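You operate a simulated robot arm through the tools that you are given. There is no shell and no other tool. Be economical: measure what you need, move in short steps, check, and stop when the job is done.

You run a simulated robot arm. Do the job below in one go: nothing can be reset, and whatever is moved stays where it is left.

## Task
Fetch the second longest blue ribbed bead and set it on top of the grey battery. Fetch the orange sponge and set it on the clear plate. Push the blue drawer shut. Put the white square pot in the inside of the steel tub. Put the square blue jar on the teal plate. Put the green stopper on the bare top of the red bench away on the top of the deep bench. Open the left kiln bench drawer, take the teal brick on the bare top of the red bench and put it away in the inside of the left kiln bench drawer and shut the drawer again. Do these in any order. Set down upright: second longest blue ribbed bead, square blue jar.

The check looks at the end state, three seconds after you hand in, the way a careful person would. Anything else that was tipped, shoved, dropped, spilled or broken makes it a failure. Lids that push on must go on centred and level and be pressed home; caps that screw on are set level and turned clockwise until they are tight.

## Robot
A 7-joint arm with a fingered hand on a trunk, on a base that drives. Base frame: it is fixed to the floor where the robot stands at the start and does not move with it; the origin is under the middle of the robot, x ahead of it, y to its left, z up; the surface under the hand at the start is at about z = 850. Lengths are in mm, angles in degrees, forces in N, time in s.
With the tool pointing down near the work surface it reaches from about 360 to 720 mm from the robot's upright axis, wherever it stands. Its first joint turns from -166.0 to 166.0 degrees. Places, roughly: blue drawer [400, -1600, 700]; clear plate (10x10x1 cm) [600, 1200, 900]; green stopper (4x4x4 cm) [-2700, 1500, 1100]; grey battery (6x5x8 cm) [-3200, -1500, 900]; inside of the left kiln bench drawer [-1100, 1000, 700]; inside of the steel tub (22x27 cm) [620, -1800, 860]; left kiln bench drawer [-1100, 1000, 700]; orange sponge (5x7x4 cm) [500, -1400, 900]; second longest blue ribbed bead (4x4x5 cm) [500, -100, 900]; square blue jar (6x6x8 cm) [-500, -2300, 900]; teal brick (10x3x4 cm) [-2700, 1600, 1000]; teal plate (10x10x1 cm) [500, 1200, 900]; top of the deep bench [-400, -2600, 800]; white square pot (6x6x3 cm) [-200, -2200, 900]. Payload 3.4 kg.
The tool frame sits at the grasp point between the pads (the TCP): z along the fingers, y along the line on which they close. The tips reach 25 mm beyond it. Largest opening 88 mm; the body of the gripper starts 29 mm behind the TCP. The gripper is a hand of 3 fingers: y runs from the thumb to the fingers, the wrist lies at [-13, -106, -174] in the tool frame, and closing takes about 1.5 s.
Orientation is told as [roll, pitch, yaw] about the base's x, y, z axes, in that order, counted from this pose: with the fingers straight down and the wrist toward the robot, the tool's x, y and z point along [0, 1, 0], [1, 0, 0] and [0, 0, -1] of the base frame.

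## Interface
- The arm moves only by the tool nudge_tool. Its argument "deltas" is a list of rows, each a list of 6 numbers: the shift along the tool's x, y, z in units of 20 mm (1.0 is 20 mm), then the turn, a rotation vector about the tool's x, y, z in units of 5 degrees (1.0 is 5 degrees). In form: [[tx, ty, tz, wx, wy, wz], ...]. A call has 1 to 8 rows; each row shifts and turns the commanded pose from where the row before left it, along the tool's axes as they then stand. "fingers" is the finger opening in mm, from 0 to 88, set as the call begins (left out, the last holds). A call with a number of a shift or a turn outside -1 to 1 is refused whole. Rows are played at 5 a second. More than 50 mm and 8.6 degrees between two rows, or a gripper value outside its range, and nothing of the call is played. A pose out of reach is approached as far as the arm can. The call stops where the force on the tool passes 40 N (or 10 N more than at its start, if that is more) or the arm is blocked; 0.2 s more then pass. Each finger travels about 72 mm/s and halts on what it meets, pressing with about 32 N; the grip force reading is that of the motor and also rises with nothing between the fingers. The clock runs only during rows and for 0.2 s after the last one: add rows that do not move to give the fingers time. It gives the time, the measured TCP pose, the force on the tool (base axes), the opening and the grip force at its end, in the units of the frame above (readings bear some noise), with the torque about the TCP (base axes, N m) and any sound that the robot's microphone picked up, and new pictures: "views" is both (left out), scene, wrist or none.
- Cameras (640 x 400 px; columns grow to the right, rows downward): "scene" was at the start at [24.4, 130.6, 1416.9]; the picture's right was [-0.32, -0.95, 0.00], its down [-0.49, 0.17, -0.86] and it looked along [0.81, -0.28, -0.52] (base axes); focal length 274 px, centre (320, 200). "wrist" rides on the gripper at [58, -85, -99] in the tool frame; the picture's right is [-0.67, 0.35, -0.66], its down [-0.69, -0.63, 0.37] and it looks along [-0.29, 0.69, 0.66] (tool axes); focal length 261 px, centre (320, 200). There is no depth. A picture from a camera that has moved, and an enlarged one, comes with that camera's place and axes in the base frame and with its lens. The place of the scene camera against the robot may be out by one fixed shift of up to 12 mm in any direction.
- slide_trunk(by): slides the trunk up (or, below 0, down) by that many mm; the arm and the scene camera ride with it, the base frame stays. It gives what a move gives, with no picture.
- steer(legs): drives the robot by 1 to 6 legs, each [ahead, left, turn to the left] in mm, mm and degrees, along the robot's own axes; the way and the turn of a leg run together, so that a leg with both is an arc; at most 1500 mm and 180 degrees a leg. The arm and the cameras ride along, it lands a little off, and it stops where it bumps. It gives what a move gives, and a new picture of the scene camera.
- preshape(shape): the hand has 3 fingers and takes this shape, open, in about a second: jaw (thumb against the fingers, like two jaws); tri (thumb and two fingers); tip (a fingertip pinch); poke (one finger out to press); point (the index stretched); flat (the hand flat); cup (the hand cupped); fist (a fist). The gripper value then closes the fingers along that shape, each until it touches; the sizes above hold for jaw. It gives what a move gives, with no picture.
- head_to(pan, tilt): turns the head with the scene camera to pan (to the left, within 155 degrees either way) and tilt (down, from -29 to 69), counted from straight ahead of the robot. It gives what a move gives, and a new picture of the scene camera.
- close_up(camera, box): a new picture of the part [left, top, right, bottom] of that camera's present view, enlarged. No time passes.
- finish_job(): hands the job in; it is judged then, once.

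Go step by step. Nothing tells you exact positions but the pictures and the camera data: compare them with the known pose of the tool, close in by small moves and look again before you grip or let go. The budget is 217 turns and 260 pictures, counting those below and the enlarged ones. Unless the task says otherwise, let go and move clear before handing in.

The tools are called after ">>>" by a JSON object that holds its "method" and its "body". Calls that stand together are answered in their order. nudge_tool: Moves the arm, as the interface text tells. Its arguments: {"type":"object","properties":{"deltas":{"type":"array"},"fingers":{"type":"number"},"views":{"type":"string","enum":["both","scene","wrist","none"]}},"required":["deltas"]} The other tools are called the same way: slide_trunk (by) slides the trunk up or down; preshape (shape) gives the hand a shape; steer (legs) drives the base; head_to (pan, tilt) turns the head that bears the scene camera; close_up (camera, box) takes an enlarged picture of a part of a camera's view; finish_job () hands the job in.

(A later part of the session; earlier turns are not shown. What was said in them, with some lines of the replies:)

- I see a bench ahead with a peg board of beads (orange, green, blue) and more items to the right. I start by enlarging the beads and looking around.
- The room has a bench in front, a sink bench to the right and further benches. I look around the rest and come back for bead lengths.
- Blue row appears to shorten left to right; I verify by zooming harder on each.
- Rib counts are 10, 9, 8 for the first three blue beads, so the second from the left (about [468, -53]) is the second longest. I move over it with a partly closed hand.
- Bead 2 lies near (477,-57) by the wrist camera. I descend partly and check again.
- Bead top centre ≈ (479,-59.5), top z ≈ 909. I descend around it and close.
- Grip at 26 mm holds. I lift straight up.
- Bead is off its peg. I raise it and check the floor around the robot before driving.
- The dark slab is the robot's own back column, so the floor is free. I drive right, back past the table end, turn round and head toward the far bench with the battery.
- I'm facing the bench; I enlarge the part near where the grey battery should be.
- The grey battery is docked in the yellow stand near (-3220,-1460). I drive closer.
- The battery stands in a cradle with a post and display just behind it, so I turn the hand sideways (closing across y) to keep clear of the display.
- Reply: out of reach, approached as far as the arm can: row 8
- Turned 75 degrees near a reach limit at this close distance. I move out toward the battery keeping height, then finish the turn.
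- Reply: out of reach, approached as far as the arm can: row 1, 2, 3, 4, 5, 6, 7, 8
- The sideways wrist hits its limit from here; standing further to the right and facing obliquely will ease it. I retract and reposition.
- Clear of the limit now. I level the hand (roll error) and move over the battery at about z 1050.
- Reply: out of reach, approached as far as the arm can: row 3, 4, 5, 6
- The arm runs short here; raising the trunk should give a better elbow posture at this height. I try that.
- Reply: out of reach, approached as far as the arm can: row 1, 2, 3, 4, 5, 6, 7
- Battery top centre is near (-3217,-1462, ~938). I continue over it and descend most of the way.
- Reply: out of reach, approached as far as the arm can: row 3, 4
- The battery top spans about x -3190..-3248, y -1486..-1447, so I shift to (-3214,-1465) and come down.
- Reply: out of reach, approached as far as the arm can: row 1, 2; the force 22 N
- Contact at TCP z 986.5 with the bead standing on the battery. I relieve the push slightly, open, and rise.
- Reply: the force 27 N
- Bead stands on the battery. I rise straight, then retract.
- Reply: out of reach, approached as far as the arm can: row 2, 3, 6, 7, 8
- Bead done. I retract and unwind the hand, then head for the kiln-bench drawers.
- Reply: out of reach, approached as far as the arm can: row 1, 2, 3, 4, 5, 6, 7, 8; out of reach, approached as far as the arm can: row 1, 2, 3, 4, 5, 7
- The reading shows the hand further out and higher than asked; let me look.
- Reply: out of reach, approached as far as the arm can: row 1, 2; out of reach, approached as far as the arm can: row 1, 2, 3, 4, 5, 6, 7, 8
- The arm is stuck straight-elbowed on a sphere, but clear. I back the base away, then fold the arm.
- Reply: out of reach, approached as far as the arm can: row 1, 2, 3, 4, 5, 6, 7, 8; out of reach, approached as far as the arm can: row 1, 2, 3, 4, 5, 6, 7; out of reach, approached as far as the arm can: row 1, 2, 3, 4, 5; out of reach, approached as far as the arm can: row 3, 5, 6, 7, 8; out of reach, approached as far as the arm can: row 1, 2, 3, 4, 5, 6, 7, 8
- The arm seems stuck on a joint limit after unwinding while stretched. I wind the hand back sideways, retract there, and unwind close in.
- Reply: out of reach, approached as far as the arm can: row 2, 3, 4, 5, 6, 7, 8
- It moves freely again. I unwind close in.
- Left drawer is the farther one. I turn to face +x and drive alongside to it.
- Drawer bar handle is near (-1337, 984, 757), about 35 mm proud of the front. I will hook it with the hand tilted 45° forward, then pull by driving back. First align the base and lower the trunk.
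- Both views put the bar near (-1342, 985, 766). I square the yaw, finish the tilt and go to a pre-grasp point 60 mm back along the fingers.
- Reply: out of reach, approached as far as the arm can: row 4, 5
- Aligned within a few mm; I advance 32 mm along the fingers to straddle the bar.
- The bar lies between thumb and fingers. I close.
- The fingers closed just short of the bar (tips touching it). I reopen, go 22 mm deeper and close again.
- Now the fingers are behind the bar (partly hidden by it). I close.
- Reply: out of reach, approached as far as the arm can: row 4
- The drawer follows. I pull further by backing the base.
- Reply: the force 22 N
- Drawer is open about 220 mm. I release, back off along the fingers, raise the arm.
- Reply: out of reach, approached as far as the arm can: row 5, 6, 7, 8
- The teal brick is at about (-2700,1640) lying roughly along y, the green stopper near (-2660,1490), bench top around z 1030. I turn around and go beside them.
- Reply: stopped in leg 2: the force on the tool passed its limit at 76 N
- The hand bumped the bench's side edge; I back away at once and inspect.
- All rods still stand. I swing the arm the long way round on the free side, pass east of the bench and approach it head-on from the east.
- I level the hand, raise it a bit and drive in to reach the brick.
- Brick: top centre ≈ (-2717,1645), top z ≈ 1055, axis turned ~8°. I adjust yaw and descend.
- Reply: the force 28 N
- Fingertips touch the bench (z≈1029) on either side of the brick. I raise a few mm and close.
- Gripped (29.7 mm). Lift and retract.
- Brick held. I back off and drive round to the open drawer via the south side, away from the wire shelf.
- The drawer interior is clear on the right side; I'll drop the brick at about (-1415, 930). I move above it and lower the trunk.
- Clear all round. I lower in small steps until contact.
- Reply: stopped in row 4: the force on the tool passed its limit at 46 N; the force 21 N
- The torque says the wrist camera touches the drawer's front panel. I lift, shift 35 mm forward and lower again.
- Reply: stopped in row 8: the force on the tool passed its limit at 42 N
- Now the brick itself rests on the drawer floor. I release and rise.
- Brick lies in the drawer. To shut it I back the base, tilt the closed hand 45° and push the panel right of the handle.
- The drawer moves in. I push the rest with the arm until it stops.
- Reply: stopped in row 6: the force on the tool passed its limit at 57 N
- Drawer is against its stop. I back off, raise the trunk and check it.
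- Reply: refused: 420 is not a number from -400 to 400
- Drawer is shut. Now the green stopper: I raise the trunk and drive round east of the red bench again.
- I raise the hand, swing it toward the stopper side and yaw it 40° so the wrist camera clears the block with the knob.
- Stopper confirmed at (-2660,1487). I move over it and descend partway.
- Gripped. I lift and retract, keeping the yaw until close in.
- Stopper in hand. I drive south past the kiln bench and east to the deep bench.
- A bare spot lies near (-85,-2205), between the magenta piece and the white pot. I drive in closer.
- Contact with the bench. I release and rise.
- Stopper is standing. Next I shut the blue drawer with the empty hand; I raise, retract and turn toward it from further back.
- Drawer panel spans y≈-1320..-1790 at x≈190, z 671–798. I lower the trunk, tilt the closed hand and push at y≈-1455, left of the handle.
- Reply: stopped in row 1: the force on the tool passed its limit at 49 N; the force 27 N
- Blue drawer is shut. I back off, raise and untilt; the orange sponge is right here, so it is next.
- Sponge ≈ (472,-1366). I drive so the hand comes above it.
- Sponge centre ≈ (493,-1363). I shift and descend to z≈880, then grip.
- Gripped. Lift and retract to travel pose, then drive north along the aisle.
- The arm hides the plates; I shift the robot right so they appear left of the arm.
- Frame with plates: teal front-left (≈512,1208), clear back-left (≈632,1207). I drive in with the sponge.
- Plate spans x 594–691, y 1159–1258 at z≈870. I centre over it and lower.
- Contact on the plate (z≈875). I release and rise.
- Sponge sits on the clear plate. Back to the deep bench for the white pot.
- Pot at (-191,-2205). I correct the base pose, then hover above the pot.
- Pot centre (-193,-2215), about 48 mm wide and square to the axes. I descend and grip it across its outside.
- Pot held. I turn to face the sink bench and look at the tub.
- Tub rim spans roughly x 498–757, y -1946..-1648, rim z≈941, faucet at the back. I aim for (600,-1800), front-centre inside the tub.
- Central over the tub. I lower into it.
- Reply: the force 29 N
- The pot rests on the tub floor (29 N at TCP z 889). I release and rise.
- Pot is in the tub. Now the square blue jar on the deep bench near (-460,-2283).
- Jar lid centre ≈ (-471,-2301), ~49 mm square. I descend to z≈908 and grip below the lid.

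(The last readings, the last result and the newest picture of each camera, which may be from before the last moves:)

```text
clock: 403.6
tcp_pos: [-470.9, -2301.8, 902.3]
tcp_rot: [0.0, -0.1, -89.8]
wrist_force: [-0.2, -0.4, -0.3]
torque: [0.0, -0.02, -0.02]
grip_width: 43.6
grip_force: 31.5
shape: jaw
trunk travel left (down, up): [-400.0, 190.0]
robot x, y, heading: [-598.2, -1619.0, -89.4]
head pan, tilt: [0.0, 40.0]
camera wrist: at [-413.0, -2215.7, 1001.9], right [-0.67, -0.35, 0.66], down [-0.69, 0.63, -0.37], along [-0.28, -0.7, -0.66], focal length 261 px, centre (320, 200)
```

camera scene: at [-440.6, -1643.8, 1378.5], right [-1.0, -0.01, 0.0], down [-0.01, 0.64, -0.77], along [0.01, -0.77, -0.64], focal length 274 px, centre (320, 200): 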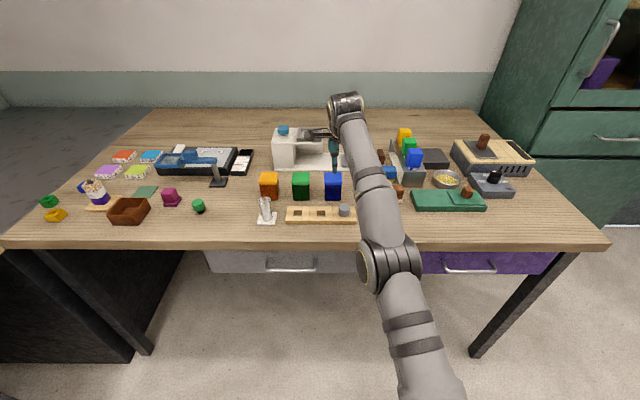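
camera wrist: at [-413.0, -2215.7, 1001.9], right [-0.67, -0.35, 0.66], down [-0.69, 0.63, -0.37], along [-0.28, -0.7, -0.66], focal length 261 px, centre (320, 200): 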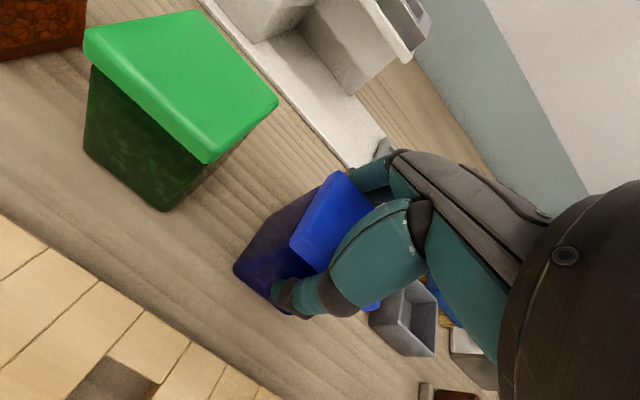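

Gripped on the body (43.6 mm). Lift and retract.

>>> {"method": "nudge_tool", "body": {"deltas": [[0, 0, -0.6, 0, 0, 0], [0, 0, -1, 0, 0, 0], [0, 0, -1, 0, 0, 0], [0, 0, -1, 0, 0, 0], [0, 0, -1, 0, 0, 0], [0, -1, -1, 0, 0, 0], [0, -1, -1, 0, 0, 0], [0, -1, -1, 0, 0, 0]], "views": "none"}}

>>> {"method": "nudge_tool", "body": {"deltas": [[0, -1, 0, 0, 0, 0], [0, -1, 0, 0, 0, 0], [0, -1, 0, 0, 0, 0], [0, -1, 0, 0, 0, 0], [0, -1, 0, 0, 0, 0], [0, -1, 0, 0, 0, 0]]}}

```text
clock: 405.4
tcp_pos: [-473.4, -2236.9, 1054.0]
tcp_rot: [-0.1, -0.1, -89.9]
wrist_force: [-0.3, -0.1, -3.4]
torque: [0.02, 0.0, -0.01]
grip_width: 43.4
grip_force: 31.9
shape: jaw
out of reach, approached as far as the arm can: row 5
trunk travel left (down, up): [-400.0, 190.0]
robot x, y, heading: [-598.1, -1618.4, -89.3]
head pan, tilt: [0.0, 40.0]
```

```text
clock: 406.8
tcp_pos: [-471.4, -2118.0, 1053.4]
tcp_rot: [0.1, -0.2, -89.8]
wrist_force: [-0.2, 0.0, -3.4]
torque: [0.0, -0.02, -0.02]
grip_width: 43.3
grip_force: 32.2
shape: jaw
trunk travel left (down, up): [-400.0, 190.0]
robot x, y, heading: [-594.6, -1622.1, -89.4]
head pan, tilt: [0.0, 40.0]
camera scene: at [-440.7, -1643.2, 1378.4], right [-1.0, -0.01, 0.0], down [-0.01, 0.64, -0.77], along [0.01, -0.77, -0.64], focal length 274 px, centre (320, 200)
camera wrist: at [-414.2, -2031.8, 1153.2], right [-0.67, -0.35, 0.66], down [-0.69, 0.63, -0.37], along [-0.28, -0.7, -0.66], focal length 261 px, centre (320, 200)
```

scene: 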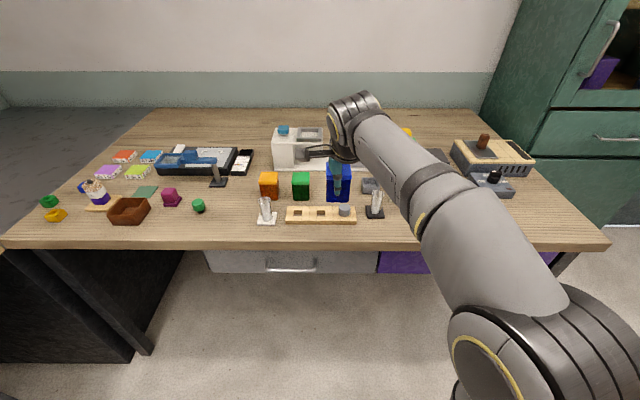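
wrist: 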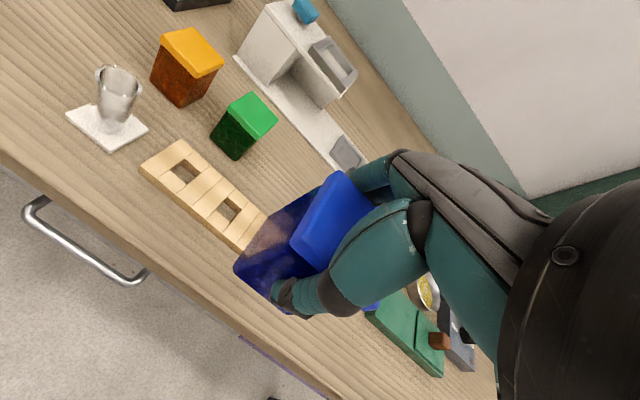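

Jar is upright in the hand. I drive to the plates.

>>> {"method": "steer", "body": {"legs": [[-50, 400, 0], [0, 0, 90], [0, 1300, 0], [0, 1250, 0]]}}

```text
clock: 425.2
tcp_pos: [292.6, 1111.6, 1053.5]
tcp_rot: [0.0, -0.1, -0.9]
wrist_force: [-1.1, 0.8, -1.9]
torque: [0.01, 0.0, 0.0]
grip_width: 42.9
grip_force: 31.7
shape: jaw
trunk travel left (down, up): [-400.0, 190.0]
robot x, y, heading: [-206.6, 992.8, -0.6]
head pan, tilt: [0.0, 40.0]
camera scene: at [-180.7, 1153.1, 1378.4], right [-0.01, -1.0, 0.0], down [-0.64, 0.01, -0.77], along [0.77, -0.01, -0.64], focal length 274 px, centre (320, 200)
```

scene: 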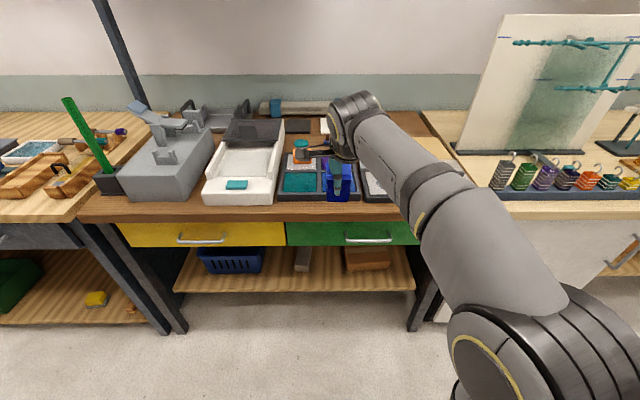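

>>> {"method": "steer", "body": {"legs": [[195, 95, 0.6]]}}

>>> {"method": "nudge_tool", "body": {"deltas": [[0, 0, 0.5, 0, 0, 0], [0, 0, 0.5, 0, 0, 0]]}}

>>> {"method": "close_up", "body": {"camera": "wrist", "box": [100, 150, 400, 380]}}

```text
clock: 426.9
tcp_pos: [489.9, 1208.6, 1053.0]
tcp_rot: [0.0, -0.1, -0.4]
wrist_force: [0.3, -0.2, -1.6]
torque: [0.0, 0.0, 0.01]
grip_width: 43.4
grip_force: 31.9
shape: jaw
trunk travel left (down, up): [-400.0, 190.0]
robot x, y, heading: [-10.2, 1084.8, -0.1]
head pan, tilt: [0.0, 40.0]
camera scene: at [16.8, 1245.3, 1378.4], right [0.0, -1.0, 0.0], down [-0.64, 0.0, -0.77], along [0.77, 0.0, -0.64], focal length 274 px, centre (320, 200)
```

scene: 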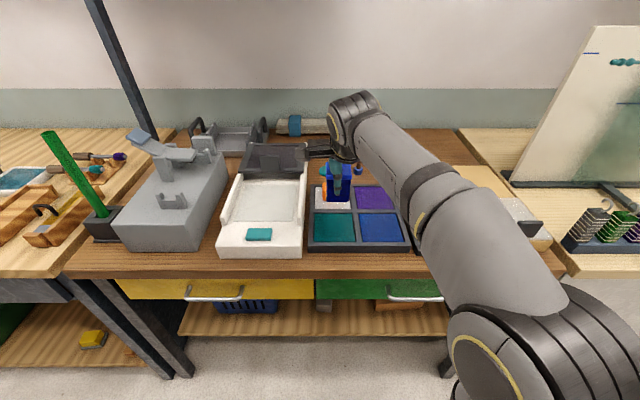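

```text
clock: 427.5
tcp_pos: [490.7, 1207.3, 1032.6]
tcp_rot: [0.0, -0.1, -0.4]
wrist_force: [0.6, 0.0, -3.0]
torque: [0.03, 0.0, 0.0]
grip_width: 43.2
grip_force: 31.6
shape: jaw
trunk travel left (down, up): [-400.0, 190.0]
robot x, y, heading: [-4.6, 1089.6, 0.1]
head pan, tilt: [0.0, 40.0]
camera scene: at [16.7, 1245.2, 1378.4], right [0.0, -1.0, 0.0], down [-0.64, 0.0, -0.77], along [0.77, 0.0, -0.64], focal length 274 px, centre (320, 200)
camera wrist: at [406.2, 1266.7, 1132.9], right [0.34, -0.67, 0.66], down [-0.63, -0.68, -0.37], along [0.69, -0.29, -0.66], focal length 261 px, centre (320, 200)
```

scene: 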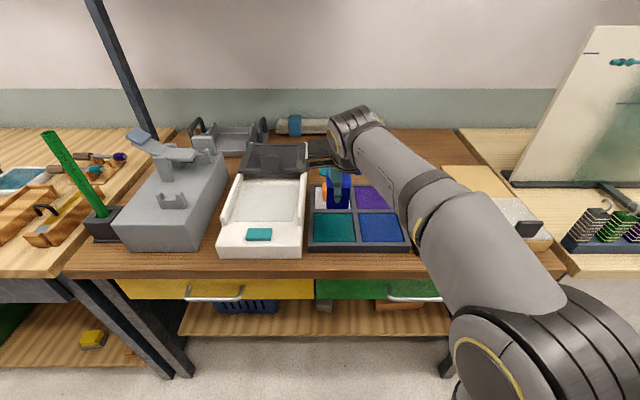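
wrist: 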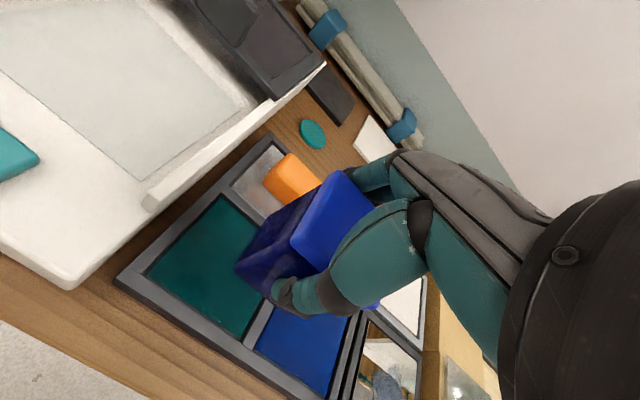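

```text
1.74 times, centred on (250, 265) of wrist
camera zoom: at [406.2, 1266.7, 1132.9], right [0.34, -0.67, 0.66], down [-0.63, -0.68, -0.37], along [0.69, -0.29, -0.66], focal length 453 px, centre (442, 87)
```

zoom: 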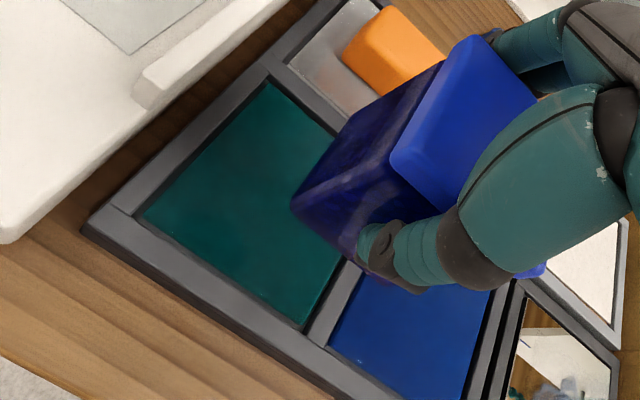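

Teal plate centre ≈ (518,1208), z≈875. I move over it and lower.

>>> {"method": "nudge_tool", "body": {"deltas": [[0.03, 0.7, 0.4, 0, 0, 0], [0, 0.67, 0.8, 0, 0, 0], [0, 0, 1, 0, 0, 0], [0, 0, 1, 0, 0, 0], [0, 0, 0.9, 0, 0, 0], [0, 0, 0.5, 0, 0, 0]]}}

>>> {"method": "nudge_tool", "body": {"deltas": [[0, 0, 0.2, 0, 0, 0], [0, 0, 0.15, 0, 0, 0], [0, 0, 0.15, 0, 0, 0], [0, 0, 0.15, 0, 0, 0]], "views": "wrist"}}

```text
clock: 428.9
tcp_pos: [518.7, 1209.6, 941.8]
tcp_rot: [0.1, -0.1, -0.4]
wrist_force: [-0.3, -0.1, -2.4]
torque: [0.0, 0.0, 0.0]
grip_width: 43.2
grip_force: 32.7
shape: jaw
trunk travel left (down, up): [-400.0, 190.0]
robot x, y, heading: [-7.1, 1086.7, 0.1]
head pan, tilt: [0.0, 40.0]
camera scene: at [16.7, 1245.2, 1378.4], right [0.0, -1.0, 0.0], down [-0.64, 0.0, -0.77], along [0.77, 0.0, -0.64], focal length 274 px, centre (320, 200)
camera wrist: at [433.4, 1268.3, 1041.1], right [0.34, -0.67, 0.66], down [-0.63, -0.68, -0.37], along [0.69, -0.29, -0.66], focal length 261 px, centre (320, 200)
```

scene: 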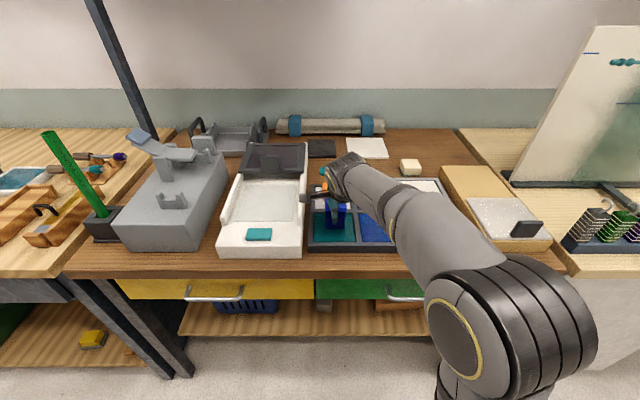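
wrist: 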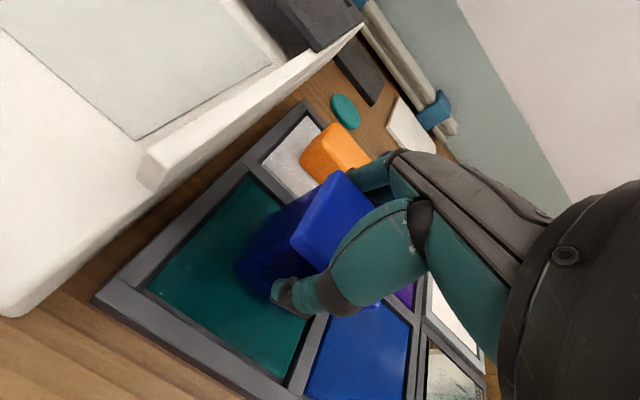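

```text
clock: 429.9
tcp_pos: [517.3, 1207.2, 929.0]
tcp_rot: [-0.1, -0.2, -0.4]
wrist_force: [-0.2, -0.8, -2.0]
torque: [0.0, -0.01, 0.03]
grip_width: 43.0
grip_force: 31.9
shape: jaw
trunk travel left (down, up): [-400.0, 190.0]
robot x, y, heading: [-6.8, 1083.4, 0.4]
head pan, tilt: [0.0, 40.0]
camera wrist: at [433.2, 1267.6, 1028.1], right [0.34, -0.67, 0.66], down [-0.63, -0.68, -0.37], along [0.69, -0.29, -0.66], focal length 261 px, centre (320, 200)
```

wrist: 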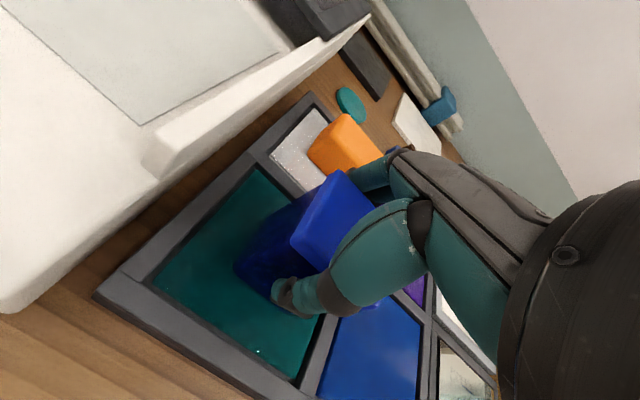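

>>> {"method": "nudge_tool", "body": {"deltas": [[0, 0, 0.1, 0, 0, 0], [0, 0, 0.1, 0, 0, 0], [0, 0, 0.1, 0, 0, 0], [0, 0, 0.1, 0, 0, 0]], "views": "none"}}

```text
clock: 430.9
tcp_pos: [517.7, 1208.0, 924.3]
tcp_rot: [0.0, -0.7, -0.4]
wrist_force: [3.3, 0.9, 35.2]
torque: [0.0, 0.01, 0.0]
grip_width: 44.1
grip_force: 31.6
shape: jaw
trunk travel left (down, up): [-400.0, 190.0]
robot x, y, heading: [-8.9, 1085.7, 0.0]
head pan, tilt: [0.0, 40.0]
```

The jar stands on the teal plate. I ease off, open and rise.

>>> {"method": "nudge_tool", "body": {"deltas": [[0, 0, -0.12, 0, 0, 0], [0, 0, 0, 0, 0, 0]], "views": "none"}}

>>> {"method": "nudge_tool", "body": {"deltas": [[0, 0, 0, 0, 0, 0], [0, 0, 0, 0, 0, 0], [0, 0, 0, 0, 0, 0], [0, 0, -0.5, 0, 0, 0], [0, 0, -1, 0, 0, 0], [0, 0, -1, 0, 0, 0], [0, 0, -1, 0, 0, 0], [0, 0, -1, 0, 0, 0]], "fingers": 72, "views": "wrist"}}

>>> {"method": "nudge_tool", "body": {"deltas": [[0, 0, -1, 0, 0, 0], [0, -0.7, -1, 0, 0, 0], [0, -1, 0, 0, 0, 0], [0, -1, 0, 0, 0, 0], [0, -1, 0, 0, 0, 0]], "views": "none"}}

>>> {"method": "steer", "body": {"legs": [[-220, -150, 0]]}}

>>> {"method": "close_up", "body": {"camera": "scene", "box": [180, 120, 400, 260]}}

```text
clock: 431.5
tcp_pos: [516.9, 1209.2, 924.4]
tcp_rot: [0.1, -0.3, -0.4]
wrist_force: [4.3, 0.7, 30.0]
torque: [0.01, -0.13, -0.01]
grip_width: 44.4
grip_force: 32.5
shape: jaw
trunk travel left (down, up): [-400.0, 190.0]
robot x, y, heading: [-8.0, 1081.5, -0.1]
head pan, tilt: [0.0, 40.0]
```

```text
clock: 433.3
tcp_pos: [516.5, 1206.6, 1014.3]
tcp_rot: [0.0, -0.1, -0.4]
wrist_force: [0.4, 0.0, 0.9]
torque: [-0.01, 0.02, -0.01]
grip_width: 71.9
grip_force: 0.1
shape: jaw
trunk travel left (down, up): [-400.0, 190.0]
robot x, y, heading: [-6.5, 1086.4, 0.3]
head pan, tilt: [0.0, 40.0]
camera wrist: at [432.3, 1267.0, 1112.8], right [0.34, -0.67, 0.66], down [-0.63, -0.68, -0.37], along [0.69, -0.29, -0.66], focal length 261 px, centre (320, 200)
```

wrist: 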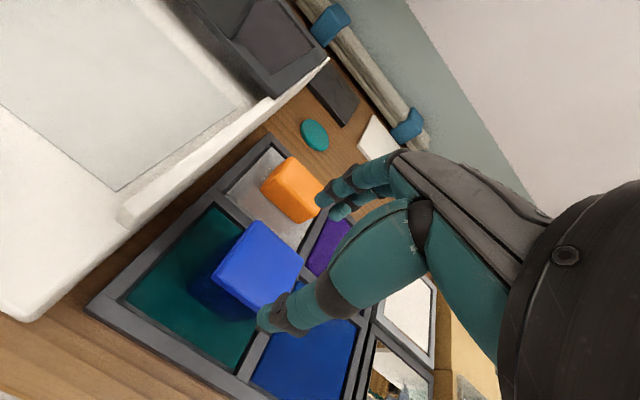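

```text
clock: 434.5
tcp_pos: [444.7, 1208.4, 1052.9]
tcp_rot: [0.0, -0.1, -0.4]
wrist_force: [0.2, 0.4, 0.3]
torque: [0.03, -0.02, 0.02]
grip_width: 72.0
grip_force: 0.0
shape: jaw
trunk travel left (down, up): [-400.0, 190.0]
robot x, y, heading: [-8.0, 1085.0, -0.0]
head pan, tilt: [0.0, 40.0]
```

```text
clock: 436.4
tcp_pos: [221.9, 1058.5, 1052.9]
tcp_rot: [0.0, -0.1, -0.6]
wrist_force: [-0.2, -0.1, -1.0]
torque: [-0.01, 0.02, -0.01]
grip_width: 71.9
grip_force: 0.0
shape: jaw
trunk travel left (down, up): [-400.0, 190.0]
robot x, y, heading: [-229.2, 935.3, -0.0]
head pan, tilt: [0.0, 40.0]
camera scene: at [-205.8, 1096.0, 1378.5], right [0.0, -1.0, 0.0], down [-0.64, 0.0, -0.77], along [0.77, 0.0, -0.64], focal length 274 px, centre (320, 200)
```

scene: 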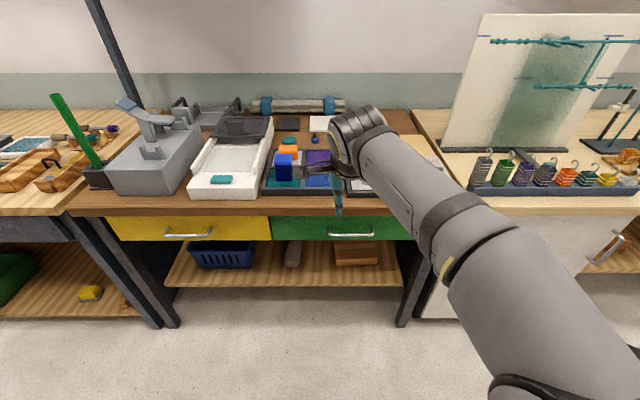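

```text
2.86 times, centred on (290, 190) of scene
camera zoom: at [-205.8, 1096.0, 1378.5], right [0.0, -1.0, 0.0], down [-0.64, 0.0, -0.77], along [0.77, 0.0, -0.64], focal length 784 px, centre (406, 229)
```

zoom: 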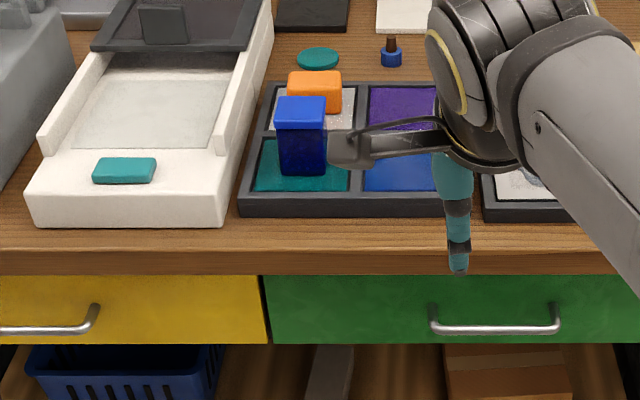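

Every item is placed and the hand is empty and clear: the jar is on the teal plate and the sponge on the clear plate. I hand the job in.

>>> {"method": "finish_job", "body": {}}

```text
The job is handed in.
```

I finished all seven parts of the task and handed the job in; how it was judged has not come back.

- **Blue ribbed bead:** the second longest (9 ribs, second from the left) stands upright on the grey battery.
- **Orange sponge:** on the clear plate.
- **Blue drawer:** pushed shut against its stop.
- **White square pot:** on the floor of the steel tub.
- **Square blue jar:** upright on the teal plate.
- **Green stopper:** on the top of the deep bench, between the magenta piece and where the white pot stood.
- **Teal brick:** in the left kiln bench drawer, which is shut again.

**One bump:** on the first approach to the red bench, the hand hit the bench's side edge while I was driving, and the force passed 76 N before it stopped. I backed off at once. The glass rods and the items beside them were still standing in the later pictures, and I saw nothing moved.
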